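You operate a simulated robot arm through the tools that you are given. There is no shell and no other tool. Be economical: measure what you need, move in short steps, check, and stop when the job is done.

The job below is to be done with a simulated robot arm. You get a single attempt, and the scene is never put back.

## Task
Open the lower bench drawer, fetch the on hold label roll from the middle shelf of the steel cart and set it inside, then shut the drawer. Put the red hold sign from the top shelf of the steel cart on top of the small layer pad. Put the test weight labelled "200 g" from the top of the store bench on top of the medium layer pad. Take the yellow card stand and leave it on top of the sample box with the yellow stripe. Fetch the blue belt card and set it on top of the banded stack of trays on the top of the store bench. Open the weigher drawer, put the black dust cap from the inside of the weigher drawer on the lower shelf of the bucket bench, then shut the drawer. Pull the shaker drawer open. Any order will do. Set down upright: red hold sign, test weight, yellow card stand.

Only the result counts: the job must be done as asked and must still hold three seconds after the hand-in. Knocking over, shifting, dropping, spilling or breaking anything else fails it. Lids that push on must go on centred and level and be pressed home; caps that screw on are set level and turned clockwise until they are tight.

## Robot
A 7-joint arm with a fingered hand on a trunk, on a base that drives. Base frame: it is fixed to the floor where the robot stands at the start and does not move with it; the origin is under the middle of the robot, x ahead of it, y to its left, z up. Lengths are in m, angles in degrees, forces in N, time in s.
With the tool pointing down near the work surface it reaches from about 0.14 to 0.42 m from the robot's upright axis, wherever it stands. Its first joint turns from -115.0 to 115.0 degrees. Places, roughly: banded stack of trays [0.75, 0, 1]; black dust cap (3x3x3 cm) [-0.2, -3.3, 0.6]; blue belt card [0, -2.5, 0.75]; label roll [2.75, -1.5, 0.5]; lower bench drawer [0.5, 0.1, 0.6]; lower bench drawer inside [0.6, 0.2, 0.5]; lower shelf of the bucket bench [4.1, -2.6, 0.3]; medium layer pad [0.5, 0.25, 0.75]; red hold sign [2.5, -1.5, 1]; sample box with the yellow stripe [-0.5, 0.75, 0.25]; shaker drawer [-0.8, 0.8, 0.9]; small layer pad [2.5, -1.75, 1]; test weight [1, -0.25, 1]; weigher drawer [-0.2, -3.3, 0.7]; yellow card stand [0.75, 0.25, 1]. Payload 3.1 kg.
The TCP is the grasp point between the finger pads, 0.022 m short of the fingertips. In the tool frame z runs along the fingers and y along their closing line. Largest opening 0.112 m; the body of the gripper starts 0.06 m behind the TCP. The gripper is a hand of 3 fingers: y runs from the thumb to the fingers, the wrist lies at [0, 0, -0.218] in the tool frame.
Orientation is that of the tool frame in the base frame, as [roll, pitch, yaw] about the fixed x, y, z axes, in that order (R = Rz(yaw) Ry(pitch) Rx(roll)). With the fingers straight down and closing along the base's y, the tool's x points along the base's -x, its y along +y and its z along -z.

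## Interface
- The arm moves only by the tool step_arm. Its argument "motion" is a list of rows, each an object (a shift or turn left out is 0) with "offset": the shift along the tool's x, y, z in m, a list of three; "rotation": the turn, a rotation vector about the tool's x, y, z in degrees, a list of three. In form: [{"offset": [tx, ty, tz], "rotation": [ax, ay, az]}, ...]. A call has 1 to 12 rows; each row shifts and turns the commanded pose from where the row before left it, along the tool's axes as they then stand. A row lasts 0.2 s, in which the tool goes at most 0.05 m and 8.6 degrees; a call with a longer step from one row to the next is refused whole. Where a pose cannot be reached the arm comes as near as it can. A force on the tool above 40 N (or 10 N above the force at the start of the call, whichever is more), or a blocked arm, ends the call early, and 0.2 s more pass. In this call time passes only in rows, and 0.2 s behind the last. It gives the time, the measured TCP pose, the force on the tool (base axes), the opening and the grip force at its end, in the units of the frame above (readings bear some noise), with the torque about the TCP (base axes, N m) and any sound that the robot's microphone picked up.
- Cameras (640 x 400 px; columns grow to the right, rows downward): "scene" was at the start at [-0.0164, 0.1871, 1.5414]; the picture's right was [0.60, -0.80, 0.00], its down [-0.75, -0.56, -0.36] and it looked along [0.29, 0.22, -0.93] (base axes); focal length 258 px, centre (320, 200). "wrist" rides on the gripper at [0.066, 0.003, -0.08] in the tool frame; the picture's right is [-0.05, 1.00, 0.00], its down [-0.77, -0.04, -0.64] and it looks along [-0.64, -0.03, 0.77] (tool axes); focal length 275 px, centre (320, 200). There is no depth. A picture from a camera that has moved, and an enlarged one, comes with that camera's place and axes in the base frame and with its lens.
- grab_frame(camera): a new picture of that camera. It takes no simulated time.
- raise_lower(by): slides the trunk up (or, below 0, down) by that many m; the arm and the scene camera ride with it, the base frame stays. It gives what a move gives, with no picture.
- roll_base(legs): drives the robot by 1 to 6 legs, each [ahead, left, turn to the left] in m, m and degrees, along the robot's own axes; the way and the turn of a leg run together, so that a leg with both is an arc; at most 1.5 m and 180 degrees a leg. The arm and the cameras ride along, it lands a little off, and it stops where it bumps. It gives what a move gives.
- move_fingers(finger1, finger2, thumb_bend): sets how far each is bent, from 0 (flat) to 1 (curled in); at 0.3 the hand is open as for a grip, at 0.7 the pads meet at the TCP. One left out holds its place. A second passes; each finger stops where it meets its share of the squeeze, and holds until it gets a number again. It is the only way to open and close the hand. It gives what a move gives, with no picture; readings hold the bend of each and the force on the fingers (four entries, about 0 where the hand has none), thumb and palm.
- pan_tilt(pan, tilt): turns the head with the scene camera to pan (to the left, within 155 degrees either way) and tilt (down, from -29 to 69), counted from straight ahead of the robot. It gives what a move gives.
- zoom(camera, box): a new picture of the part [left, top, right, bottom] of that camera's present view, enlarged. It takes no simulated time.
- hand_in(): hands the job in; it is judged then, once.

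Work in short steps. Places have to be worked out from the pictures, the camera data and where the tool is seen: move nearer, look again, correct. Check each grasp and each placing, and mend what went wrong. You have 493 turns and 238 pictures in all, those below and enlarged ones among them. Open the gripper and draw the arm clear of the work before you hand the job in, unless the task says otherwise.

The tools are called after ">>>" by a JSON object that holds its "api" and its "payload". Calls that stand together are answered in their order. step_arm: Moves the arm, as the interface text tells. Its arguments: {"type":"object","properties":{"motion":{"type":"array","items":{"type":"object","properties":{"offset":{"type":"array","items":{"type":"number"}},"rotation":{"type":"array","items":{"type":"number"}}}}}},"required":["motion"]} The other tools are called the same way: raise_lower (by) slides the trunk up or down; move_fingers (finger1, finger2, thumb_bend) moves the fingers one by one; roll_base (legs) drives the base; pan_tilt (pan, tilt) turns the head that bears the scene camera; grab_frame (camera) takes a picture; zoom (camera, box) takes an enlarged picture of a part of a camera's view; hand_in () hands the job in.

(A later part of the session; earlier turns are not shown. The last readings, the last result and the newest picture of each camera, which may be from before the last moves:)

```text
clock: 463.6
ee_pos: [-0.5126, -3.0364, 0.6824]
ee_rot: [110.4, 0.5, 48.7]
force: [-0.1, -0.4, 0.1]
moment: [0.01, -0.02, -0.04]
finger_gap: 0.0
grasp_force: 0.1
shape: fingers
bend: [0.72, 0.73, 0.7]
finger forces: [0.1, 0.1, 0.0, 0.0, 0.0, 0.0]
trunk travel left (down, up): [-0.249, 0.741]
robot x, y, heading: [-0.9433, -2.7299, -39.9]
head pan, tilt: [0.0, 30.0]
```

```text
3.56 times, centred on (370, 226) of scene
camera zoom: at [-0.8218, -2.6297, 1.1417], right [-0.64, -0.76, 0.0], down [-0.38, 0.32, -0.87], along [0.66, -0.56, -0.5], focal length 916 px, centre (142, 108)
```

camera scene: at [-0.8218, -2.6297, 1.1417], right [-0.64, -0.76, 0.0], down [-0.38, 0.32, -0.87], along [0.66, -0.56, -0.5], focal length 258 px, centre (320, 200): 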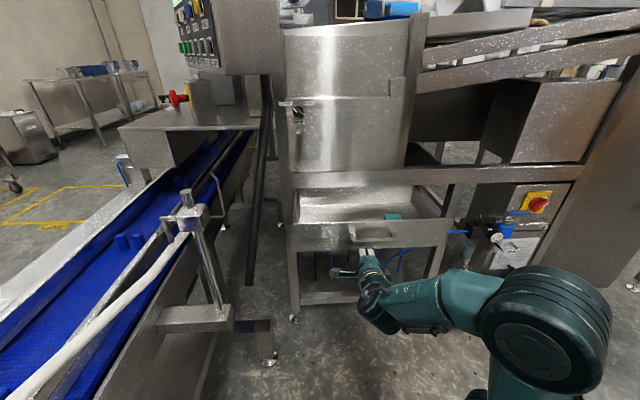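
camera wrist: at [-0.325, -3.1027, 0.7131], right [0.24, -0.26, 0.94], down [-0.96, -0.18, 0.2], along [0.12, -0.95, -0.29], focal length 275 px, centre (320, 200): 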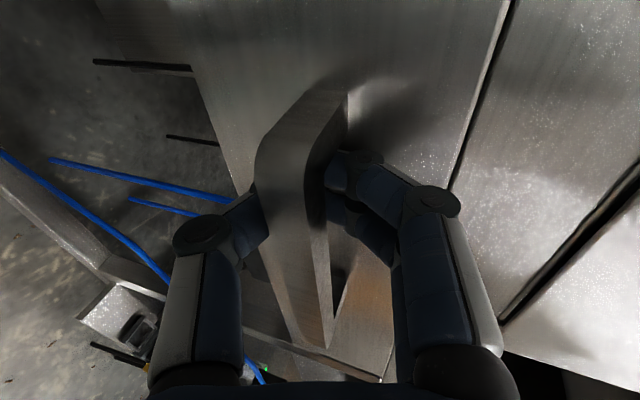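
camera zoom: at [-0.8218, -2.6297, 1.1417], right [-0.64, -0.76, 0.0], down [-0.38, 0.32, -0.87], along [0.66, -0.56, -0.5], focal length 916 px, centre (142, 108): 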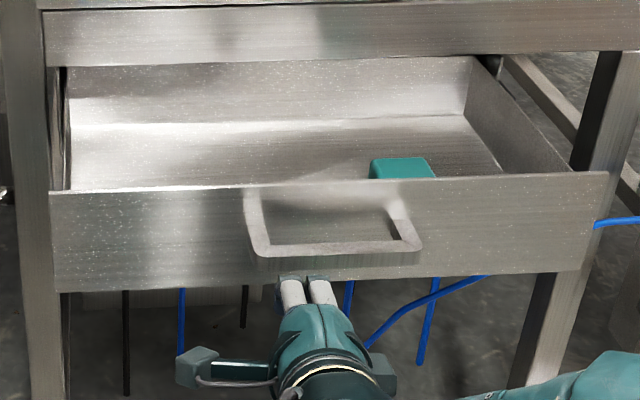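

The drawer is fully out (its back wall shows). I back off, raise, restore the tool and look in from above.

>>> {"api": "roll_base", "payload": {"legs": [[-0.12, 0, 0]]}}

>>> {"api": "raise_lower", "payload": {"by": 0.4}}

>>> {"api": "step_arm", "payload": {"motion": [{"rotation": [8.5, 0, 0]}, {"rotation": [8.5, 0, 0]}, {"rotation": [8.5, 0, 0]}, {"rotation": [8.5, 0, 0]}, {"rotation": [8.5, 0, 0]}, {"rotation": [8.5, 0, 0]}, {"rotation": [8.5, 0, 0]}, {"rotation": [8.5, 0, 0]}]}}

>>> {"api": "step_arm", "payload": {"motion": [{"rotation": [0, 0, -8.2]}, {"rotation": [0, 0, -8.2]}, {"rotation": [0, 0, -8.2]}, {"rotation": [0, 0, -8.2]}, {"rotation": [0, 0, -8.2]}, {"rotation": [0, 0, -8.2]}, {"rotation": [0, 0, -8.2]}, {"rotation": [0, 0, -8.2]}, {"rotation": [0, 0, -8.2]}, {"rotation": [0, 0, -8.2]}, {"rotation": [0, 0, -8]}]}}

>>> {"api": "pan_tilt", "payload": {"pan": 0, "tilt": 45}}

>>> {"api": "grab_frame", "payload": {"camera": "scene"}}

```text
clock: 464.8
ee_pos: [-0.6037, -2.9615, 0.6814]
ee_rot: [110.4, 0.5, 48.5]
force: [0.6, 0.5, 0.6]
moment: [0.0, 0.01, 0.01]
finger_gap: 0.0
grasp_force: 0.0
shape: fingers
bend: [0.72, 0.73, 0.7]
finger forces: [0.0, 0.1, 0.0, 0.1, 0.0, 0.1]
trunk travel left (down, up): [-0.249, 0.741]
robot x, y, heading: [-1.0349, -2.6537, -40.3]
head pan, tilt: [0.0, 30.0]
```

```text
clock: 468.6
ee_pos: [-0.6047, -2.9607, 1.0816]
ee_rot: [110.3, 0.5, 48.6]
force: [-1.1, -0.3, 0.8]
moment: [0.01, 0.0, -0.01]
finger_gap: 0.0
grasp_force: 0.2
shape: fingers
bend: [0.72, 0.73, 0.7]
finger forces: [0.0, 0.0, 0.1, 0.0, 0.1, 0.0]
trunk travel left (down, up): [-0.649, 0.341]
robot x, y, heading: [-1.0324, -2.6495, -40.4]
head pan, tilt: [0.0, 30.0]
```

```text
clock: 470.4
ee_pos: [-0.6034, -2.9595, 1.0804]
ee_rot: [178.5, 0.5, 48.7]
force: [0.4, 0.6, 0.0]
moment: [-0.01, 0.0, 0.0]
finger_gap: 0.0
grasp_force: 0.0
shape: fingers
bend: [0.72, 0.73, 0.7]
finger forces: [0.0, 0.1, 0.0, 0.0, 0.1, 0.0]
trunk travel left (down, up): [-0.649, 0.341]
robot x, y, heading: [-1.0354, -2.6518, -40.2]
head pan, tilt: [0.0, 30.0]
```

```text
clock: 472.8
ee_pos: [-0.6041, -2.9601, 1.0812]
ee_rot: [-179.5, 1.7, 138.8]
force: [-0.1, -0.2, 1.2]
moment: [-0.04, 0.0, 0.01]
finger_gap: 0.0001
grasp_force: 0.0
shape: fingers
bend: [0.72, 0.73, 0.7]
finger forces: [0.0, 0.0, 0.1, 0.1, 0.0, 0.0]
trunk travel left (down, up): [-0.649, 0.341]
robot x, y, heading: [-1.0304, -2.653, -40.3]
head pan, tilt: [0.0, 30.0]
```

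```text
clock: 473.6
ee_pos: [-0.6042, -2.9595, 1.082]
ee_rot: [-179.6, 1.6, 138.6]
force: [-0.3, -0.4, 0.0]
moment: [0.0, 0.0, 0.01]
finger_gap: 0.0
grasp_force: 0.1
shape: fingers
bend: [0.72, 0.73, 0.7]
finger forces: [0.2, 0.0, 0.1, 0.0, 0.1, 0.1]
trunk travel left (down, up): [-0.649, 0.341]
robot x, y, heading: [-1.0329, -2.6521, -40.2]
head pan, tilt: [0.0, 45.0]
```

```text
34 pictures are left
camera scene: at [-0.9196, -2.5471, 1.5192], right [-0.65, -0.76, 0.0], down [-0.54, 0.46, -0.71], along [0.54, -0.46, -0.71], focal length 258 px, centre (320, 200)
```

scene: 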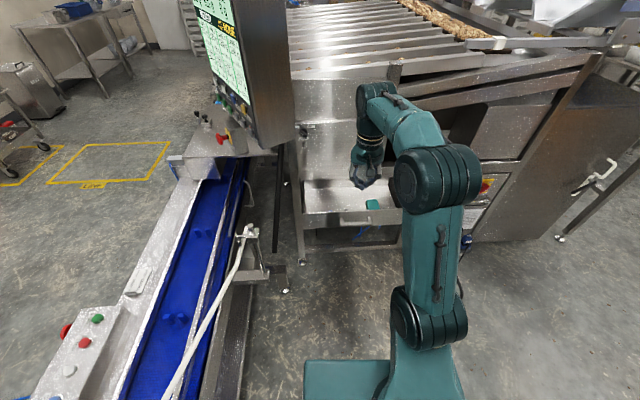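

I open the hand, drive forward 0.1 and look into the drawer with the wrist camera.

>>> {"api": "move_fingers", "payload": {"finger1": 0.3, "finger2": 0.3, "thumb_bend": 0.3}}

>>> {"api": "roll_base", "payload": {"legs": [[0.12, 0, 0]]}}

>>> {"api": "grab_frame", "payload": {"camera": "wrist"}}

>>> {"api": "zoom", "payload": {"camera": "scene", "box": [280, 150, 440, 250]}}

```text
clock: 474.6
ee_pos: [-0.6054, -2.96, 1.0828]
ee_rot: [-179.5, 1.6, 138.7]
force: [0.2, -0.5, 0.3]
moment: [-0.02, -0.01, 0.0]
finger_gap: 0.1111
grasp_force: 0.1
shape: fingers
bend: [0.3, 0.3, 0.3]
finger forces: [0.0, 0.0, 0.0, 0.0, 0.0, 0.1]
trunk travel left (down, up): [-0.649, 0.341]
robot x, y, heading: [-1.0318, -2.6517, -39.9]
head pan, tilt: [0.0, 45.0]
```

```text
clock: 475.8
ee_pos: [-0.5112, -3.0374, 1.0811]
ee_rot: [-179.5, 1.6, 138.8]
force: [0.1, -0.1, 0.3]
moment: [0.0, 0.0, 0.02]
finger_gap: 0.1113
grasp_force: 0.1
shape: fingers
bend: [0.3, 0.3, 0.3]
finger forces: [0.0, 0.0, 0.0, 0.0, 0.0, 0.0]
trunk travel left (down, up): [-0.649, 0.341]
robot x, y, heading: [-0.9435, -2.7274, -40.0]
head pan, tilt: [0.0, 45.0]
```

```text
33 pictures are left
camera wrist: at [-0.56, -2.9894, 1.1611], right [0.69, 0.72, -0.01], down [0.55, -0.52, 0.66], along [0.47, -0.46, -0.75], focal length 275 px, centre (320, 200)
```

wrist: 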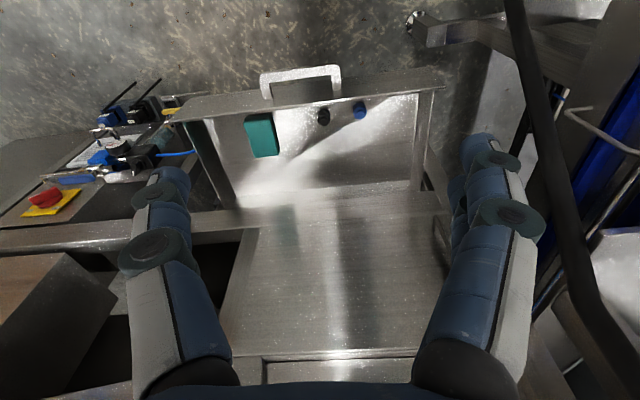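

```text
4.00 times, centred on (360, 200) of scene
camera zoom: at [-0.8272, -2.625, 1.5191], right [-0.64, -0.76, 0.0], down [-0.54, 0.46, -0.71], along [0.54, -0.46, -0.71], focal length 1031 px, centre (160, 200)
```

zoom: 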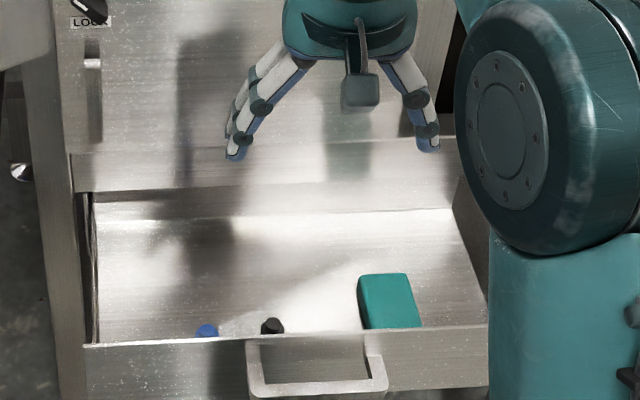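

Black cap at about (-0.395,-3.142,0.665), between a blue cap (7 cm left) and a teal block. I drive forward 0.16 over it, narrow the fingers to 0.5, and lower.

>>> {"api": "move_fingers", "payload": {"finger1": 0.5, "finger2": 0.5, "thumb_bend": 0.5}}

>>> {"api": "roll_base", "payload": {"legs": [[0.16, -0.005, 0]]}}

>>> {"api": "raise_lower", "payload": {"by": -0.28}}

>>> {"api": "grab_frame", "payload": {"camera": "wrist"}}

```text
clock: 476.8
ee_pos: [-0.5128, -3.036, 1.081]
ee_rot: [-179.5, 1.6, 138.7]
force: [0.3, -0.2, 0.2]
moment: [-0.04, 0.01, 0.0]
finger_gap: 0.0556
grasp_force: 0.0
shape: fingers
bend: [0.5, 0.5, 0.5]
finger forces: [0.0, 0.1, 0.0, 0.1, 0.0, 0.0]
trunk travel left (down, up): [-0.649, 0.341]
robot x, y, heading: [-0.9435, -2.7294, -40.0]
head pan, tilt: [0.0, 45.0]
```

```text
clock: 478.2
ee_pos: [-0.396, -3.141, 1.0819]
ee_rot: [-179.4, 1.6, 138.7]
force: [-0.8, -0.7, -0.4]
moment: [0.01, 0.02, 0.01]
finger_gap: 0.0555
grasp_force: 0.0
shape: fingers
bend: [0.5, 0.5, 0.5]
finger forces: [0.0, 0.0, 0.1, 0.0, 0.1, 0.1]
trunk travel left (down, up): [-0.649, 0.341]
robot x, y, heading: [-0.826, -2.8275, -40.3]
head pan, tilt: [0.0, 45.0]
```

```text
clock: 481.1
ee_pos: [-0.3971, -3.1402, 0.8021]
ee_rot: [-179.5, 1.6, 138.7]
force: [-0.6, 0.1, -0.1]
moment: [-0.03, -0.02, -0.03]
finger_gap: 0.0559
grasp_force: 0.1
shape: fingers
bend: [0.5, 0.5, 0.5]
finger forces: [0.1, 0.0, 0.0, 0.1, 0.0, 0.1]
trunk travel left (down, up): [-0.369, 0.621]
robot x, y, heading: [-0.8297, -2.8323, -40.1]
head pan, tilt: [0.0, 45.0]
```

```text
31 pictures are left
camera wrist: at [-0.4455, -3.0921, 0.8816], right [0.69, 0.72, -0.01], down [0.55, -0.52, 0.66], along [0.47, -0.46, -0.75], focal length 275 px, centre (320, 200)
```

wrist: 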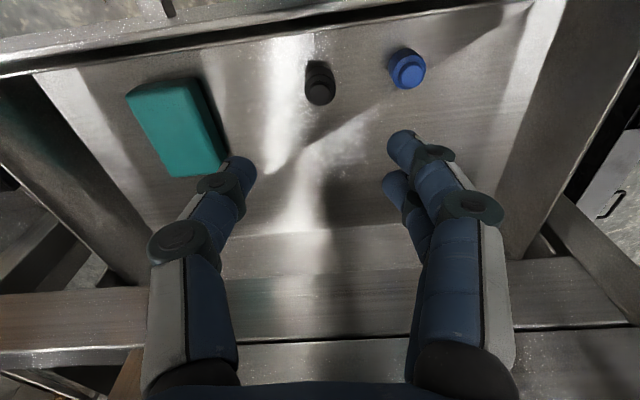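

Cap is straight below. I lower 0.11 by trunk, then a small arm step.

>>> {"api": "raise_lower", "payload": {"by": -0.1}}

>>> {"api": "grab_frame", "payload": {"camera": "wrist"}}

```text
clock: 482.4
ee_pos: [-0.3961, -3.1386, 0.7029]
ee_rot: [-179.5, 1.6, 138.8]
force: [0.2, 0.4, 0.4]
moment: [0.04, 0.0, 0.01]
finger_gap: 0.0557
grasp_force: 0.1
shape: fingers
bend: [0.5, 0.5, 0.5]
finger forces: [0.0, 0.0, 0.0, 0.1, 0.0, 0.0]
trunk travel left (down, up): [-0.269, 0.721]
robot x, y, heading: [-0.829, -2.8325, -39.9]
head pan, tilt: [0.0, 45.0]
```

```text
30 pictures are left
camera wrist: at [-0.4456, -3.0921, 0.7816], right [0.69, 0.72, -0.01], down [0.55, -0.52, 0.66], along [0.47, -0.46, -0.75], focal length 275 px, centre (320, 200)
```

wrist: 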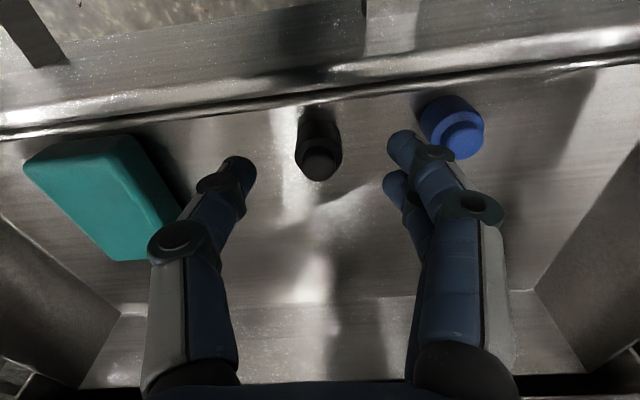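

Cap is 6 mm ahead and ~4 cm lower. I adjust and descend.

>>> {"api": "step_arm", "payload": {"motion": [{"offset": [-0.006, 0, 0.018]}, {"offset": [0, 0, 0.012]}]}}

>>> {"api": "grab_frame", "payload": {"camera": "wrist"}}

```text
clock: 483.0
ee_pos: [-0.3921, -3.1441, 0.6728]
ee_rot: [-179.5, 1.6, 138.8]
force: [0.3, -0.5, 0.1]
moment: [0.03, -0.02, 0.0]
finger_gap: 0.056
grasp_force: 0.1
shape: fingers
bend: [0.5, 0.5, 0.5]
finger forces: [0.1, 0.1, 0.0, 0.0, 0.1, 0.1]
trunk travel left (down, up): [-0.269, 0.721]
robot x, y, heading: [-0.8283, -2.8326, -40.2]
head pan, tilt: [0.0, 45.0]
```

```text
29 pictures are left
camera wrist: at [-0.4409, -3.0965, 0.7518], right [0.69, 0.72, -0.01], down [0.55, -0.52, 0.66], along [0.47, -0.46, -0.75], focal length 275 px, centre (320, 200)
```

wrist: 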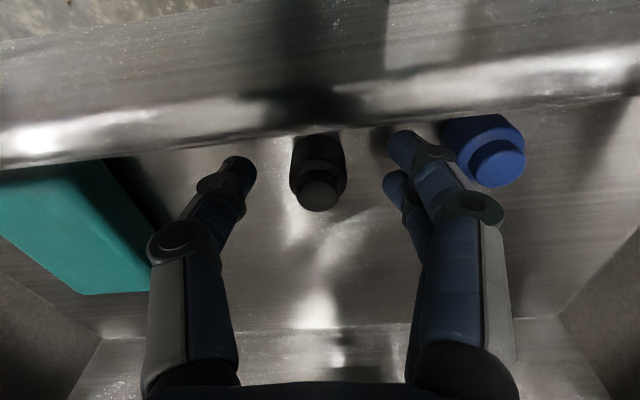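

Cap is between the fingers but about 3 cm lower still. To keep the camera clear of the front panel I lean the hand 12° forward, then lower 2.5 cm.

>>> {"api": "step_arm", "payload": {"motion": [{"rotation": [0, 6, 0]}, {"rotation": [0, 6, 0]}]}}

>>> {"api": "raise_lower", "payload": {"by": -0.022}}

>>> {"api": "grab_frame", "payload": {"camera": "wrist"}}

```text
clock: 483.6
ee_pos: [-0.3926, -3.1447, 0.6717]
ee_rot: [-179.5, -10.5, 138.8]
force: [0.3, -0.1, -0.7]
moment: [0.02, -0.02, -0.01]
finger_gap: 0.0557
grasp_force: 0.0
shape: fingers
bend: [0.5, 0.5, 0.5]
finger forces: [0.0, 0.0, 0.0, 0.0, 0.1, 0.1]
trunk travel left (down, up): [-0.269, 0.721]
robot x, y, heading: [-0.8234, -2.831, -39.8]
head pan, tilt: [0.0, 45.0]
```

```text
clock: 484.1
ee_pos: [-0.392, -3.1454, 0.6638]
ee_rot: [-179.8, -9.3, 138.8]
force: [-0.5, -1.3, 28.4]
moment: [0.63, -0.87, -0.01]
finger_gap: 0.0556
grasp_force: 14.3
shape: fingers
bend: [0.5, 0.57, 0.5]
finger forces: [0.0, 28.3, 0.0, 0.0, 0.1, 0.0]
trunk travel left (down, up): [-0.254, 0.736]
robot x, y, heading: [-0.8267, -2.8309, -40.5]
head pan, tilt: [0.0, 45.0]
stopped: the force on the tool passed its limit at 57 N (the readings are from after the stop); the commanded pose is now the measured one
```

```text
28 pictures are left
camera wrist: at [-0.4286, -3.1077, 0.7554], right [0.69, 0.72, -0.01], down [0.63, -0.6, 0.5], along [0.36, -0.35, -0.86], focal length 275 px, centre (320, 200)
```

wrist: 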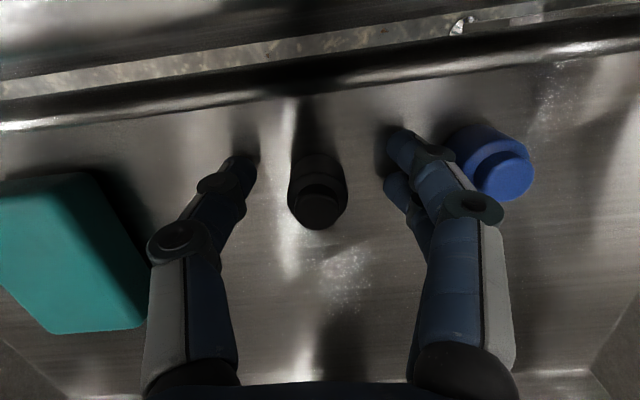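

Finger 2 touched the drawer floor, so the earlier height was nearly right. I lift 6 mm, undo the lean and close.

>>> {"api": "step_arm", "payload": {"motion": [{"offset": [0, 0, -0.008]}, {"offset": [0, 0, 0.0], "rotation": [0, -8, 0]}, {"offset": [0.003, 0, 0.004]}]}}

>>> {"api": "move_fingers", "payload": {"finger1": 0.75, "finger2": 0.75, "thumb_bend": 0.7}}

>>> {"api": "grab_frame", "payload": {"camera": "wrist"}}

```text
clock: 484.9
ee_pos: [-0.3924, -3.1439, 0.6675]
ee_rot: [-179.7, -1.8, 138.9]
force: [0.4, -0.9, 0.6]
moment: [0.04, 0.03, 0.02]
finger_gap: 0.0557
grasp_force: 0.1
shape: fingers
bend: [0.5, 0.5, 0.5]
finger forces: [0.0, 0.1, 0.0, 0.0, 0.0, 0.0]
trunk travel left (down, up): [-0.254, 0.736]
robot x, y, heading: [-0.8279, -2.8346, -40.3]
head pan, tilt: [0.0, 45.0]
```

```text
clock: 485.9
ee_pos: [-0.3908, -3.1437, 0.6648]
ee_rot: [-179.6, -1.8, 138.8]
force: [-0.8, -0.1, 0.1]
moment: [0.01, 0.02, -0.02]
finger_gap: 0.0064
grasp_force: 8.8
shape: fingers
bend: [0.75, 0.7, 0.66]
finger forces: [0.5, 8.9, 0.0, 0.0, 8.8, 0.0]
trunk travel left (down, up): [-0.254, 0.736]
robot x, y, heading: [-0.8293, -2.8335, -40.4]
head pan, tilt: [0.0, 45.0]
```

```text
27 pictures are left
camera wrist: at [-0.4372, -3.0995, 0.7493], right [0.69, 0.72, -0.01], down [0.57, -0.55, 0.61], along [0.44, -0.43, -0.79], focal length 275 px, centre (320, 200)
```

wrist: 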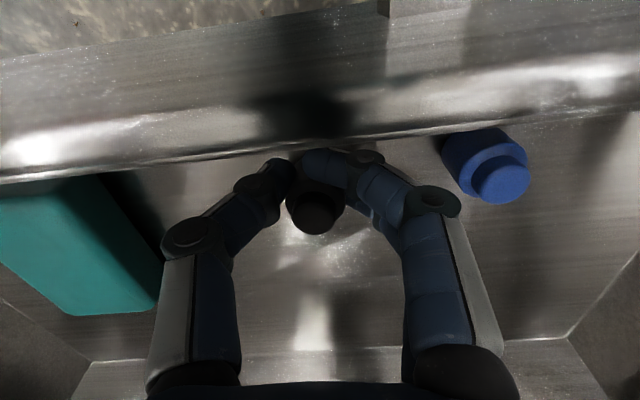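

Finger 2 and thumb hold the cap (9 N). I lift 5 cm and check.

>>> {"api": "raise_lower", "payload": {"by": 0.05}}

>>> {"api": "grab_frame", "payload": {"camera": "wrist"}}

```text
clock: 486.8
ee_pos: [-0.3916, -3.1436, 0.7158]
ee_rot: [-179.6, -1.9, 138.8]
force: [-0.5, -0.8, -0.4]
moment: [-0.01, 0.0, -0.01]
finger_gap: 0.006
grasp_force: 8.7
shape: fingers
bend: [0.75, 0.7, 0.66]
finger forces: [0.6, 8.8, 0.0, 0.1, 8.9, 0.0]
trunk travel left (down, up): [-0.304, 0.686]
robot x, y, heading: [-0.8236, -2.8319, -40.0]
head pan, tilt: [0.0, 45.0]
```

```text
26 pictures are left
camera wrist: at [-0.4371, -3.0995, 0.7992], right [0.69, 0.72, -0.01], down [0.57, -0.55, 0.61], along [0.44, -0.43, -0.79], focal length 275 px, centre (320, 200)
```

wrist: 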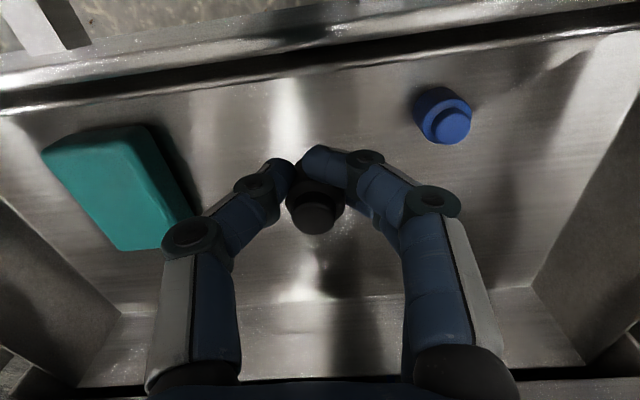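

The cap is held securely. To shut the drawer I'll nudge its strap handle with the front of the fingers. First I raise, back off, tilt to 20° and come down in front of the handle.

>>> {"api": "raise_lower", "payload": {"by": 0.12}}

>>> {"api": "roll_base", "payload": {"legs": [[-0.2, 0, 0]]}}

>>> {"api": "step_arm", "payload": {"motion": [{"rotation": [0, -7.5, 0]}, {"rotation": [0, -7.5, 0]}, {"rotation": [0, -7.5, 0]}]}}

>>> {"api": "raise_lower", "payload": {"by": -0.155}}

>>> {"api": "grab_frame", "payload": {"camera": "scene"}}

```text
clock: 488.3
ee_pos: [-0.392, -3.1437, 0.8359]
ee_rot: [-179.8, -1.8, 138.8]
force: [0.5, 0.4, 0.4]
moment: [0.01, 0.01, 0.01]
finger_gap: 0.0061
grasp_force: 9.3
shape: fingers
bend: [0.75, 0.7, 0.66]
finger forces: [0.7, 8.9, 0.0, 0.1, 8.8, 0.0]
trunk travel left (down, up): [-0.424, 0.566]
robot x, y, heading: [-0.8282, -2.8303, -40.0]
head pan, tilt: [0.0, 45.0]
```

```text
clock: 489.9
ee_pos: [-0.5467, -3.0137, 0.8356]
ee_rot: [-179.7, -1.8, 138.8]
force: [0.0, 0.7, -0.3]
moment: [-0.01, 0.01, 0.03]
finger_gap: 0.0061
grasp_force: 9.1
shape: fingers
bend: [0.75, 0.7, 0.66]
finger forces: [0.6, 8.9, 0.1, 0.0, 8.8, 0.0]
trunk travel left (down, up): [-0.424, 0.566]
robot x, y, heading: [-0.9796, -2.7029, -40.1]
head pan, tilt: [0.0, 45.0]
```

```text
clock: 490.7
ee_pos: [-0.5443, -3.0146, 0.8362]
ee_rot: [-179.7, 20.8, 139.0]
force: [1.1, 0.2, -1.3]
moment: [0.01, -0.03, 0.01]
finger_gap: 0.0058
grasp_force: 9.2
shape: fingers
bend: [0.75, 0.7, 0.66]
finger forces: [0.6, 8.8, 0.0, 0.1, 8.8, 0.0]
trunk travel left (down, up): [-0.424, 0.566]
robot x, y, heading: [-0.9796, -2.7022, -40.1]
head pan, tilt: [0.0, 45.0]
```

```text
clock: 492.5
ee_pos: [-0.544, -3.0144, 0.6808]
ee_rot: [-179.7, 20.7, 138.8]
force: [-0.5, 0.4, 0.9]
moment: [0.02, -0.01, 0.03]
finger_gap: 0.0059
grasp_force: 9.6
shape: fingers
bend: [0.75, 0.7, 0.66]
finger forces: [0.4, 8.8, 0.1, 0.1, 8.8, 0.0]
trunk travel left (down, up): [-0.269, 0.721]
robot x, y, heading: [-0.9803, -2.7006, -40.1]
head pan, tilt: [0.0, 45.0]
```

```text
25 pictures are left
camera scene: at [-0.8671, -2.5981, 1.1394], right [-0.64, -0.77, 0.0], down [-0.54, 0.46, -0.71], along [0.54, -0.46, -0.71], focal length 258 px, centre (320, 200)
```

scene: 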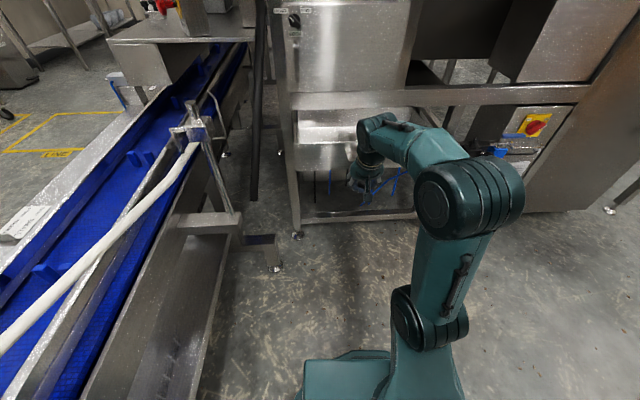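

I push forward gently in steps, watching the readings.

>>> {"api": "roll_base", "payload": {"legs": [[0.12, 0, 0]]}}

>>> {"api": "roll_base", "payload": {"legs": [[0.08, 0, 0]]}}

>>> {"api": "grab_frame", "payload": {"camera": "scene"}}

```text
clock: 493.7
ee_pos: [-0.4547, -3.0925, 0.6808]
ee_rot: [-179.6, 20.8, 138.8]
force: [-0.3, -0.5, -0.8]
moment: [-0.01, 0.0, -0.04]
finger_gap: 0.0061
grasp_force: 8.5
shape: fingers
bend: [0.75, 0.71, 0.66]
finger forces: [0.5, 8.3, 0.1, 0.1, 8.3, 0.1]
trunk travel left (down, up): [-0.269, 0.721]
robot x, y, heading: [-0.8943, -2.7756, -40.5]
head pan, tilt: [0.0, 45.0]
```

```text
clock: 494.8
ee_pos: [-0.3935, -3.1426, 0.6795]
ee_rot: [-179.7, 20.8, 139.0]
force: [0.7, 0.1, 0.0]
moment: [-0.01, 0.0, -0.02]
finger_gap: 0.0061
grasp_force: 8.9
shape: fingers
bend: [0.75, 0.71, 0.66]
finger forces: [0.6, 8.5, 0.1, 0.0, 8.4, 0.1]
trunk travel left (down, up): [-0.269, 0.721]
robot x, y, heading: [-0.8272, -2.8294, -40.0]
head pan, tilt: [0.0, 45.0]
```

```text
24 pictures are left
camera scene: at [-0.7153, -2.7259, 1.1394], right [-0.64, -0.77, 0.0], down [-0.54, 0.46, -0.71], along [0.54, -0.46, -0.71], focal length 258 px, centre (320, 200)
```

scene: 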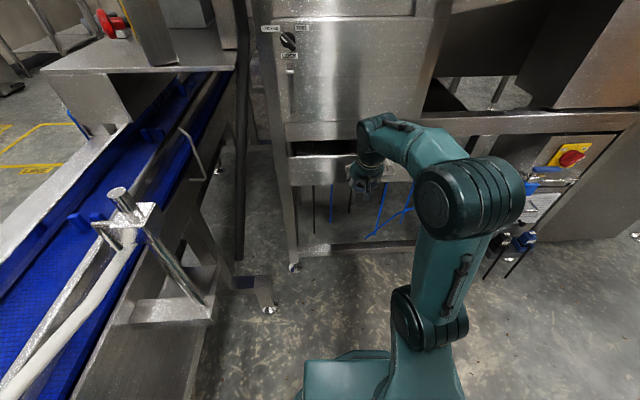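

The drawer follows. I push 6 cm more, then in small arm steps.

>>> {"api": "roll_base", "payload": {"legs": [[0.06, 0, 0]]}}

>>> {"api": "zoom", "payload": {"camera": "scene", "box": [260, 70, 440, 182]}}

```text
clock: 495.8
ee_pos: [-0.3492, -3.1803, 0.6803]
ee_rot: [-179.7, 20.8, 138.9]
force: [-0.1, 0.4, -1.3]
moment: [-0.01, 0.02, 0.01]
finger_gap: 0.0063
grasp_force: 8.5
shape: fingers
bend: [0.75, 0.71, 0.66]
finger forces: [0.5, 8.5, 0.1, 0.0, 8.3, 0.0]
trunk travel left (down, up): [-0.269, 0.721]
robot x, y, heading: [-0.7875, -2.8661, -40.0]
head pan, tilt: [0.0, 45.0]
```

```text
3.56 times, centred on (350, 126) of scene
camera zoom: at [-0.67, -2.7641, 1.1394], right [-0.64, -0.77, 0.0], down [-0.54, 0.46, -0.71], along [0.54, -0.46, -0.71], focal length 916 px, centre (213, 463)
```

zoom: 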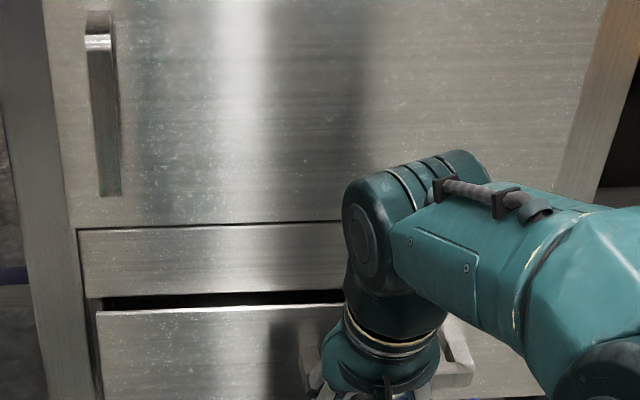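

About 2–3 cm remain. I push in 1 cm steps.

>>> {"api": "step_arm", "payload": {"motion": [{"offset": [-0.0093, 0, 0.0036]}, {"offset": [-0.0093, 0, 0.0036]}]}}

>>> {"api": "step_arm", "payload": {"motion": [{"offset": [-0.0056, 0, 0.0021]}]}}

>>> {"api": "zoom", "payload": {"camera": "scene", "box": [260, 70, 440, 182]}}

```text
clock: 496.4
ee_pos: [-0.3363, -3.1926, 0.6799]
ee_rot: [-179.7, 20.5, 139.0]
force: [-6.7, 5.7, -3.3]
moment: [0.11, 0.1, -0.05]
finger_gap: 0.0064
grasp_force: 11.5
shape: fingers
bend: [0.75, 0.71, 0.66]
finger forces: [3.0, 8.3, 0.0, 0.0, 10.7, 0.0]
trunk travel left (down, up): [-0.269, 0.721]
robot x, y, heading: [-0.7848, -2.8636, -39.9]
head pan, tilt: [0.0, 45.0]
```

```text
clock: 496.9
ee_pos: [-0.3331, -3.1937, 0.6781]
ee_rot: [-179.6, 19.6, 139.1]
force: [-9.2, 7.5, -4.2]
moment: [0.12, 0.07, -0.08]
finger_gap: 0.0071
grasp_force: 13.7
shape: fingers
bend: [0.74, 0.71, 0.66]
finger forces: [7.4, 9.1, 0.1, 0.0, 10.9, 0.0]
trunk travel left (down, up): [-0.269, 0.721]
robot x, y, heading: [-0.7863, -2.8675, -40.2]
head pan, tilt: [0.0, 45.0]
stopped in row 1: the force on the tool passed its limit at 41 N (the readings are from after the stop); the commanded pose is now the measured one
```

```text
3.56 times, centred on (350, 126) of scene
camera zoom: at [-0.6713, -2.763, 1.1395], right [-0.64, -0.77, 0.0], down [-0.54, 0.45, -0.71], along [0.54, -0.46, -0.71], focal length 916 px, centre (213, 463)
```

zoom: 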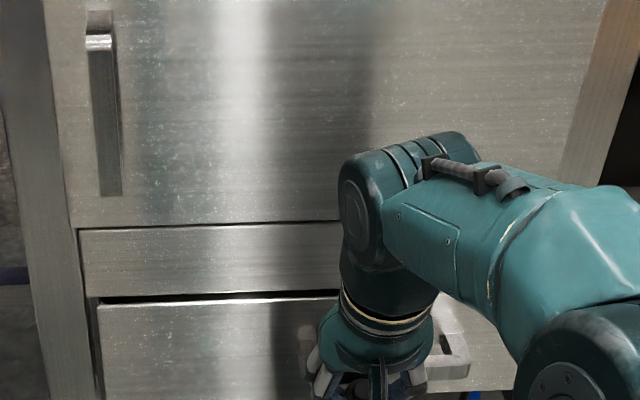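

The drawer hit its stop (41 N). I back off and verify both the drawer and the cap.

>>> {"api": "roll_base", "payload": {"legs": [[-0.35, 0, 0]]}}

>>> {"api": "raise_lower", "payload": {"by": 0.3}}

>>> {"api": "pan_tilt", "payload": {"pan": 0, "tilt": 35}}

>>> {"api": "zoom", "payload": {"camera": "scene", "box": [220, 110, 460, 260]}}

>>> {"api": "grab_frame", "payload": {"camera": "wrist"}}

```text
clock: 499.2
ee_pos: [-0.5949, -2.9732, 0.6786]
ee_rot: [-179.6, 19.9, 138.8]
force: [-0.1, 0.8, 0.2]
moment: [-0.02, 0.0, -0.02]
finger_gap: 0.0067
grasp_force: 9.5
shape: fingers
bend: [0.75, 0.71, 0.66]
finger forces: [1.1, 8.9, 0.1, 0.0, 8.7, 0.0]
trunk travel left (down, up): [-0.269, 0.721]
robot x, y, heading: [-1.0492, -2.644, -40.1]
head pan, tilt: [0.0, 45.0]
```

```text
clock: 502.2
ee_pos: [-0.5955, -2.9726, 0.9779]
ee_rot: [-179.6, 19.9, 138.8]
force: [0.8, 0.4, -0.2]
moment: [-0.02, 0.01, 0.02]
finger_gap: 0.0066
grasp_force: 9.5
shape: fingers
bend: [0.75, 0.71, 0.66]
finger forces: [1.0, 8.9, 0.0, 0.0, 8.7, 0.1]
trunk travel left (down, up): [-0.569, 0.421]
robot x, y, heading: [-1.0482, -2.6409, -40.3]
head pan, tilt: [0.0, 45.0]
```

```text
clock: 502.9
ee_pos: [-0.5967, -2.9722, 0.9781]
ee_rot: [-179.7, 20.0, 138.7]
force: [-0.1, -0.2, -0.2]
moment: [-0.01, -0.02, -0.01]
finger_gap: 0.0065
grasp_force: 9.6
shape: fingers
bend: [0.75, 0.71, 0.66]
finger forces: [1.0, 8.9, 0.1, 0.0, 8.6, 0.0]
trunk travel left (down, up): [-0.569, 0.421]
robot x, y, heading: [-1.0508, -2.6428, -40.0]
head pan, tilt: [0.0, 35.0]
```

```text
2.67 times, centred on (340, 185) of scene
camera zoom: at [-0.9297, -2.5453, 1.4542], right [-0.65, -0.76, 0.0], down [-0.44, 0.37, -0.82], along [0.63, -0.53, -0.57], focal length 687 px, centre (267, 240)
```

zoom: 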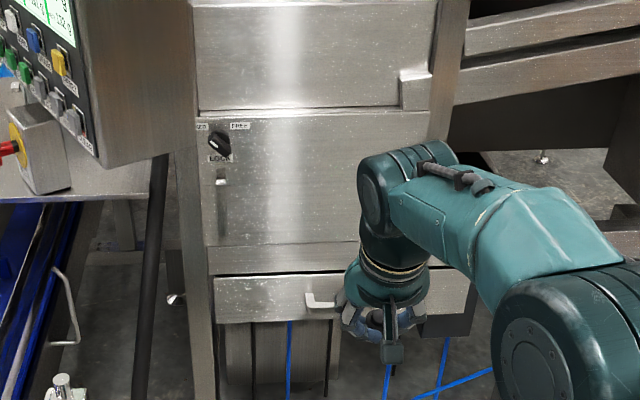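

```text
20 pictures are left
camera wrist: at [-0.6616, -2.9116, 1.033], right [0.69, 0.72, 0.01], down [0.36, -0.36, 0.86], along [0.62, -0.59, -0.51], focal length 275 px, centre (320, 200)
```

wrist: 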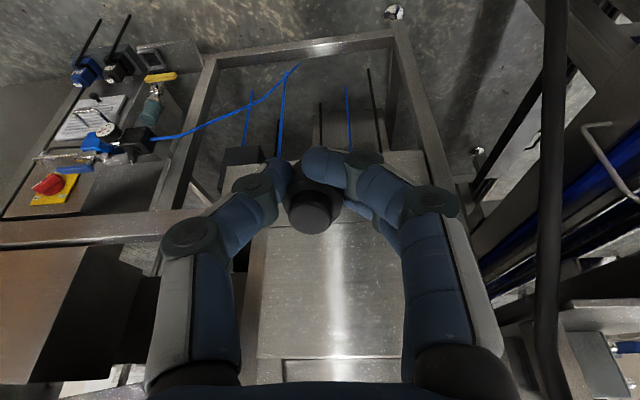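

Drawer shut, cap still held. I raise the hand a bit and drive back along the known corridor and aisle.

>>> {"api": "raise_lower", "payload": {"by": 0.2}}

>>> {"api": "roll_base", "payload": {"legs": [[-1.2, -0.6, 0], [-1.5, -0.3, 0], [-1.5, 0, 0], [-1.42, 0, 0], [0, 0, 90]]}}

>>> {"api": "roll_base", "payload": {"legs": [[1.3, 0, 0], [1.3, 0, 0]]}}

```text
clock: 505.1
ee_pos: [-0.5971, -2.9739, 1.1778]
ee_rot: [-179.6, 19.9, 138.8]
force: [-0.3, 0.4, 0.2]
moment: [-0.02, 0.0, 0.0]
finger_gap: 0.0066
grasp_force: 9.5
shape: fingers
bend: [0.75, 0.71, 0.66]
finger forces: [1.0, 8.9, 0.0, 0.1, 8.7, 0.0]
trunk travel left (down, up): [-0.769, 0.221]
robot x, y, heading: [-1.0435, -2.6399, -39.8]
head pan, tilt: [0.0, 35.0]
```

```text
refused: leg 2 is longer than a leg can be; nothing moved
```

```text
clock: 508.0
ee_pos: [-0.2883, -3.235, 1.1731]
ee_rot: [-179.4, 17.7, 138.7]
force: [-3.2, 2.7, 0.2]
moment: [0.0, 0.01, -0.02]
finger_gap: 0.0061
grasp_force: 10.7
shape: fingers
bend: [0.76, 0.72, 0.65]
finger forces: [5.4, 8.5, 0.0, 0.1, 8.3, 0.0]
trunk travel left (down, up): [-0.769, 0.221]
robot x, y, heading: [-0.7357, -2.912, -40.1]
head pan, tilt: [0.0, 35.0]
stopped in leg 1: the force on the tool passed its limit at 90 N (the readings are from after the stop); the commanded pose is now the measured one
```

The long leg was refused and the next call ran forward into the weigher's face. I back off at once and check the cap.

>>> {"api": "roll_base", "payload": {"legs": [[-0.35, 0, 0]]}}

>>> {"api": "grab_frame", "payload": {"camera": "wrist"}}

>>> {"api": "grab_frame", "payload": {"camera": "scene"}}

```text
clock: 510.3
ee_pos: [-0.5524, -3.0095, 1.1727]
ee_rot: [-179.3, 17.6, 138.8]
force: [-0.3, -0.6, -0.1]
moment: [0.01, 0.0, -0.02]
finger_gap: 0.0059
grasp_force: 9.1
shape: fingers
bend: [0.76, 0.71, 0.65]
finger forces: [2.7, 8.5, 0.0, 0.0, 7.7, 0.0]
trunk travel left (down, up): [-0.769, 0.221]
robot x, y, heading: [-0.9976, -2.6907, -40.3]
head pan, tilt: [0.0, 35.0]
```

```text
19 pictures are left
camera wrist: at [-0.6162, -2.9487, 1.2311], right [0.69, 0.72, 0.0], down [0.39, -0.38, 0.84], along [0.6, -0.58, -0.54], focal length 275 px, centre (320, 200)
```

wrist: 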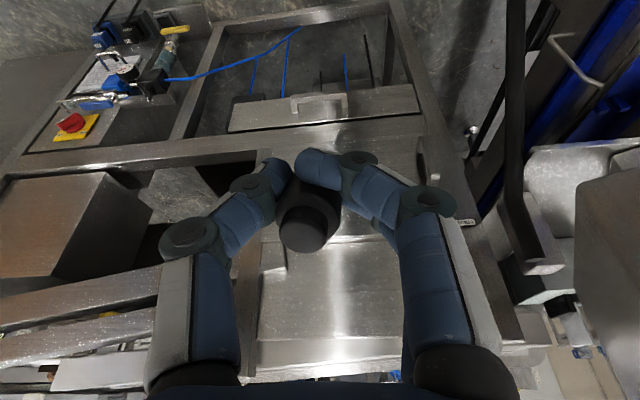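

```text
18 pictures are left
camera scene: at [-0.8801, -2.5874, 1.6542], right [-0.64, -0.76, 0.0], down [-0.44, 0.37, -0.82], along [0.63, -0.53, -0.57], focal length 258 px, centre (320, 200)
```

scene: 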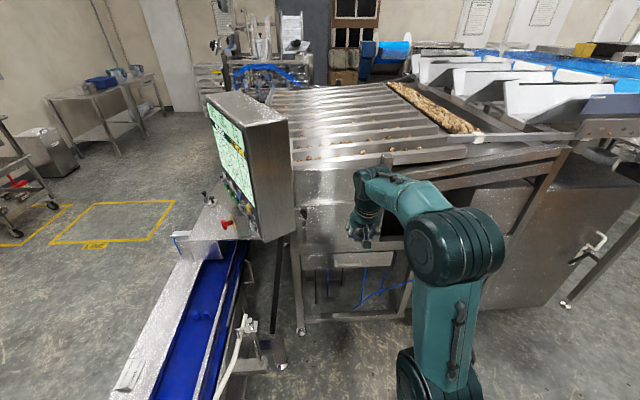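

>>> {"api": "zoom", "payload": {"camera": "scene", "box": [290, 230, 420, 311]}}

```text
4.92 times, centred on (355, 270) of scene
camera zoom: at [-0.8801, -2.5874, 1.6542], right [-0.64, -0.76, 0.0], down [-0.44, 0.37, -0.82], along [0.63, -0.53, -0.57], focal length 1268 px, centre (148, -147)
```

zoom: 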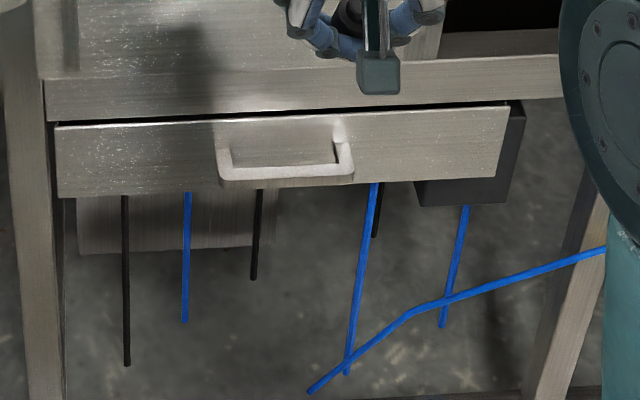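

The drawer is shut and all looks in place. I take the known way back, with legal leg lengths.

>>> {"api": "roll_base", "payload": {"legs": [[-1.2, -0.55, 0], [-1.4, -0.3, 0], [-1.45, 0, 0], [-1.45, 0, 0], [-0.2, 0, 0], [0, 0, 90]]}}

```text
clock: 542.1
ee_pos: [-5.4371, 0.8571, 1.1724]
ee_rot: [-179.3, 17.5, -136.6]
force: [1.0, -0.3, -0.2]
moment: [0.0, 0.02, -0.02]
finger_gap: 0.0059
grasp_force: 8.3
shape: fingers
bend: [0.76, 0.71, 0.65]
finger forces: [1.5, 8.2, 0.0, 0.0, 7.5, 0.0]
trunk travel left (down, up): [-0.769, 0.221]
robot x, y, heading: [-5.8005, 0.4421, 44.2]
head pan, tilt: [0.0, 35.0]
```

I correct the heading, go up the aisle and turn toward +e.

>>> {"api": "roll_base", "payload": {"legs": [[0, 0, 5.8], [1.3, 0, 0], [1.1, 0, 0], [0, 0, -90]]}}

```text
clock: 558.2
ee_pos: [-3.7966, 1.9595, 1.1724]
ee_rot: [-179.4, 17.5, 139.1]
force: [-0.3, 0.2, 0.7]
moment: [-0.03, 0.0, 0.0]
finger_gap: 0.0062
grasp_force: 7.9
shape: fingers
bend: [0.75, 0.71, 0.66]
finger forces: [0.6, 8.0, 0.0, 0.0, 7.3, 0.0]
trunk travel left (down, up): [-0.769, 0.221]
robot x, y, heading: [-4.2434, 2.2781, -39.8]
head pan, tilt: [0.0, 35.0]
```

Now I drive 8.6 m along the main aisle toward the bucket bench.

>>> {"api": "roll_base", "payload": {"legs": [[1.5, 0, 0], [1.5, 0, 0], [1.5, 0, 0], [1.5, 0, 0], [1.5, 0, 0], [1.1, 0, 0]]}}

>>> {"api": "pan_tilt", "payload": {"pan": 55, "tilt": 35}}

>>> {"api": "grab_frame", "payload": {"camera": "scene"}}

```text
clock: 599.0
ee_pos: [2.5529, -3.8247, 1.1736]
ee_rot: [-179.3, 17.5, 135.6]
force: [0.0, -0.1, -0.5]
moment: [0.0, -0.03, 0.01]
finger_gap: 0.0062
grasp_force: 8.1
shape: fingers
bend: [0.75, 0.71, 0.66]
finger forces: [0.7, 8.0, 0.0, 0.1, 7.3, 0.1]
trunk travel left (down, up): [-0.769, 0.221]
robot x, y, heading: [2.1275, -3.4837, -43.2]
head pan, tilt: [0.0, 35.0]
```

```text
clock: 600.2
ee_pos: [2.553, -3.8252, 1.1737]
ee_rot: [-179.2, 17.5, 135.6]
force: [0.3, 0.2, 0.4]
moment: [-0.03, -0.04, -0.01]
finger_gap: 0.0061
grasp_force: 8.1
shape: fingers
bend: [0.75, 0.71, 0.66]
finger forces: [0.8, 7.8, 0.1, 0.0, 7.2, 0.0]
trunk travel left (down, up): [-0.769, 0.221]
robot x, y, heading: [2.1259, -3.4788, -43.3]
head pan, tilt: [55.0, 35.0]
```

```text
16 pictures are left
camera scene: at [2.272, -3.3079, 1.6542], right [0.2, -0.98, 0.0], down [-0.56, -0.12, -0.82], along [0.8, 0.17, -0.57], focal length 258 px, centre (320, 200)
```

scene: 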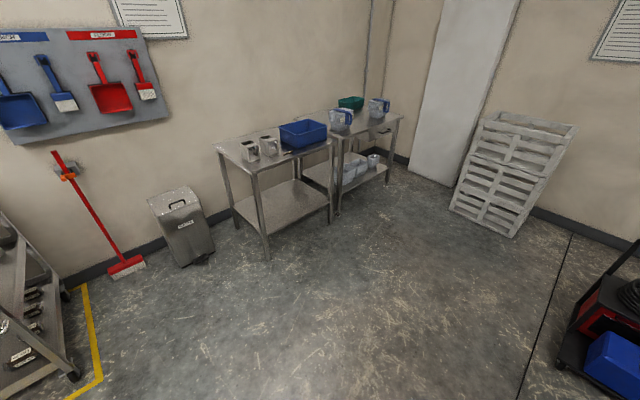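

The bucket bench (blue bucket, empty lower shelf) spans e 4.43–5.19, n 0.42–0.97. I turn to face it and position in front.

>>> {"api": "roll_base", "payload": {"legs": [[0, 0, 93.3], [0, -0.97, 0], [0.95, 0, 0]]}}

>>> {"api": "raise_lower", "payload": {"by": -0.4}}

>>> {"api": "raise_lower", "payload": {"by": -0.34}}

>>> {"api": "pan_tilt", "payload": {"pan": 0, "tilt": 30}}

>>> {"api": "grab_frame", "payload": {"camera": "scene"}}

```text
clock: 601.9
ee_pos: [2.629, -3.6838, 1.175]
ee_rot: [-179.2, 17.8, 151.2]
force: [-0.3, 0.0, 0.5]
moment: [-0.09, -0.04, -0.03]
finger_gap: 0.0062
grasp_force: 8.3
shape: fingers
bend: [0.75, 0.71, 0.66]
finger forces: [0.5, 8.0, 0.0, 0.1, 7.4, 0.1]
trunk travel left (down, up): [-0.769, 0.221]
robot x, y, heading: [2.1254, -3.469, -27.8]
head pan, tilt: [55.0, 35.0]
stopped in leg 1: the robot was blocked; the commanded pose is now the measured one
```

```text
clock: 605.7
ee_pos: [2.6308, -3.6929, 0.7724]
ee_rot: [-179.4, 17.6, 150.8]
force: [0.9, -0.2, -0.2]
moment: [-0.02, 0.02, 0.0]
finger_gap: 0.0059
grasp_force: 7.4
shape: fingers
bend: [0.75, 0.71, 0.66]
finger forces: [0.5, 7.9, 0.0, 0.0, 7.4, 0.0]
trunk travel left (down, up): [-0.369, 0.621]
robot x, y, heading: [2.1296, -3.4716, -27.8]
head pan, tilt: [55.0, 35.0]
```

```text
clock: 609.1
ee_pos: [2.6299, -3.6935, 0.4324]
ee_rot: [-179.4, 17.5, 150.9]
force: [0.2, -0.6, -0.2]
moment: [0.0, 0.0, 0.04]
finger_gap: 0.0061
grasp_force: 8.1
shape: fingers
bend: [0.75, 0.71, 0.66]
finger forces: [0.4, 8.0, 0.1, 0.1, 7.4, 0.0]
trunk travel left (down, up): [-0.029, 0.961]
robot x, y, heading: [2.1262, -3.4669, -27.9]
head pan, tilt: [55.0, 35.0]
```

```text
clock: 610.3
ee_pos: [2.632, -3.6926, 0.4331]
ee_rot: [-179.4, 17.5, 150.9]
force: [-0.1, -0.4, -0.2]
moment: [0.0, 0.03, -0.03]
finger_gap: 0.006
grasp_force: 8.6
shape: fingers
bend: [0.75, 0.71, 0.66]
finger forces: [0.5, 7.9, 0.0, 0.1, 7.4, 0.0]
trunk travel left (down, up): [-0.029, 0.961]
robot x, y, heading: [2.1308, -3.4716, -27.6]
head pan, tilt: [0.0, 30.0]
```

```text
15 pictures are left
camera scene: at [2.2249, -3.3483, 0.922], right [-0.47, -0.89, 0.0], down [-0.44, 0.23, -0.87], along [0.77, -0.4, -0.5], focal length 258 px, centre (320, 200)
```

scene: 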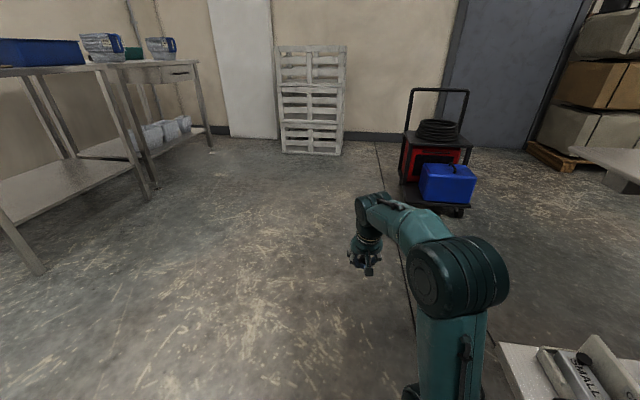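

The turn was blocked near the line's end. I move sideways away from the line, then turn and position in front of the bench.

>>> {"api": "roll_base", "payload": {"legs": [[0.11, 0.5, 0], [0, 0, 77.6]]}}

```text
clock: 616.6
ee_pos: [2.7798, -2.6339, 0.4322]
ee_rot: [-179.4, 17.5, -131.5]
force: [0.4, -0.2, 0.3]
moment: [0.03, 0.03, -0.01]
finger_gap: 0.0062
grasp_force: 7.7
shape: fingers
bend: [0.75, 0.71, 0.66]
finger forces: [0.2, 7.6, 0.0, 0.1, 7.3, 0.0]
trunk travel left (down, up): [-0.029, 0.961]
robot x, y, heading: [2.4553, -3.0771, 49.6]
head pan, tilt: [0.0, 30.0]
```

>>> {"api": "roll_base", "payload": {"legs": [[0, -0.98, 0.4], [0.4, 0, 0]]}}

>>> {"api": "grab_frame", "payload": {"camera": "scene"}}

```text
clock: 623.8
ee_pos: [3.7871, -2.9598, 0.4338]
ee_rot: [-179.4, 17.5, -131.8]
force: [0.9, 0.1, 0.0]
moment: [0.01, 0.01, 0.0]
finger_gap: 0.0063
grasp_force: 7.7
shape: fingers
bend: [0.75, 0.71, 0.66]
finger forces: [0.2, 7.6, 0.1, 0.0, 7.2, 0.0]
trunk travel left (down, up): [-0.029, 0.961]
robot x, y, heading: [3.4607, -3.4042, 49.7]
head pan, tilt: [0.0, 30.0]
```

```text
14 pictures are left
camera scene: at [3.3611, -3.2781, 0.922], right [0.76, -0.65, 0.0], down [-0.33, -0.38, -0.87], along [0.56, 0.66, -0.5], focal length 258 px, centre (320, 200)
```

scene: 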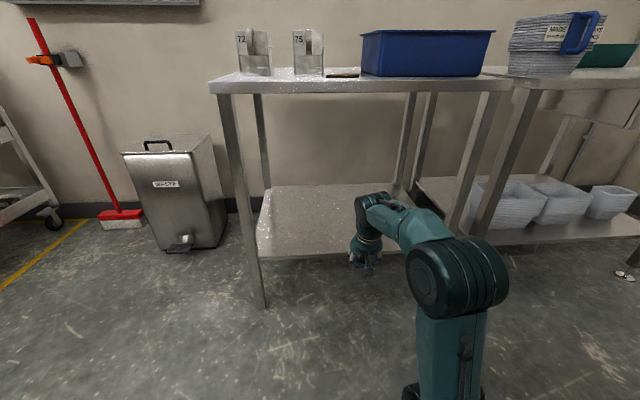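

Well placed: shelf front edge at n≈0.36, TCP at n 0.17. I drive 0.33 forward under the bench top and look.

>>> {"api": "roll_base", "payload": {"legs": [[0.33, 0, 0]]}}

>>> {"api": "grab_frame", "payload": {"camera": "scene"}}

>>> {"api": "grab_frame", "payload": {"camera": "wrist"}}

```text
clock: 626.0
ee_pos: [4.0019, -2.7065, 0.4322]
ee_rot: [-179.4, 17.5, -131.6]
force: [-0.4, 0.3, -0.2]
moment: [-0.01, -0.02, -0.02]
finger_gap: 0.0062
grasp_force: 7.4
shape: fingers
bend: [0.75, 0.71, 0.66]
finger forces: [0.1, 7.6, 0.0, 0.1, 7.3, 0.1]
trunk travel left (down, up): [-0.029, 0.961]
robot x, y, heading: [3.6748, -3.1461, 49.3]
head pan, tilt: [0.0, 30.0]
```

```text
13 pictures are left
camera scene: at [3.5766, -3.0256, 0.922], right [0.76, -0.65, 0.0], down [-0.32, -0.38, -0.87], along [0.56, 0.66, -0.5], focal length 258 px, centre (320, 200)
```

scene: 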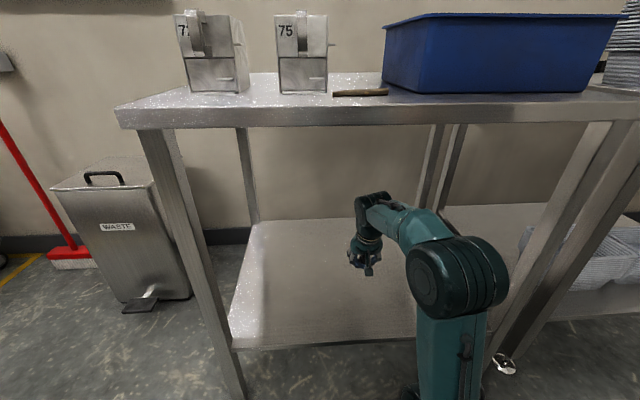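

```text
12 pictures are left
camera wrist: at [3.9403, -2.769, 0.4908], right [-0.71, 0.7, 0.0], down [0.38, 0.39, 0.84], along [0.58, 0.6, -0.54], focal length 275 px, centre (320, 200)
```

wrist: 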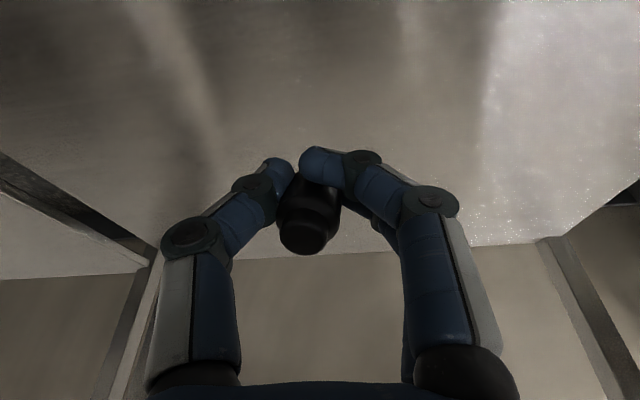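

Cap is over the shelf. I level the tool and lower step by step.

>>> {"api": "step_arm", "payload": {"motion": [{"rotation": [0, 6, 0]}, {"rotation": [0, 6, 0]}, {"rotation": [0, 5, 0]}, {"offset": [0, 0, 0.03]}, {"offset": [0, 0, 0.02]}]}}

>>> {"api": "grab_frame", "payload": {"camera": "wrist"}}

```text
clock: 627.2
ee_pos: [4.0005, -2.7071, 0.3842]
ee_rot: [-179.5, 0.4, -131.8]
force: [-0.4, -0.5, -0.8]
moment: [0.0, 0.0, 0.01]
finger_gap: 0.0061
grasp_force: 7.1
shape: fingers
bend: [0.75, 0.71, 0.66]
finger forces: [0.1, 7.2, 0.0, 0.1, 7.2, 0.0]
trunk travel left (down, up): [-0.029, 0.961]
robot x, y, heading: [3.6754, -3.1518, 49.7]
head pan, tilt: [0.0, 30.0]
```

```text
11 pictures are left
camera wrist: at [3.9534, -2.7543, 0.4649], right [-0.71, 0.7, -0.01], down [0.53, 0.55, 0.64], along [0.45, 0.45, -0.77], focal length 275 px, centre (320, 200)
```

wrist: 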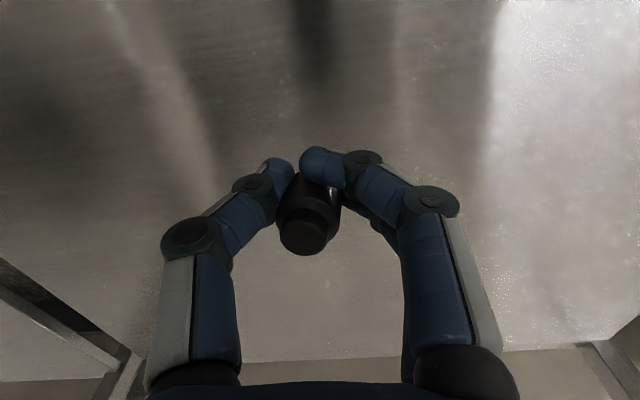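

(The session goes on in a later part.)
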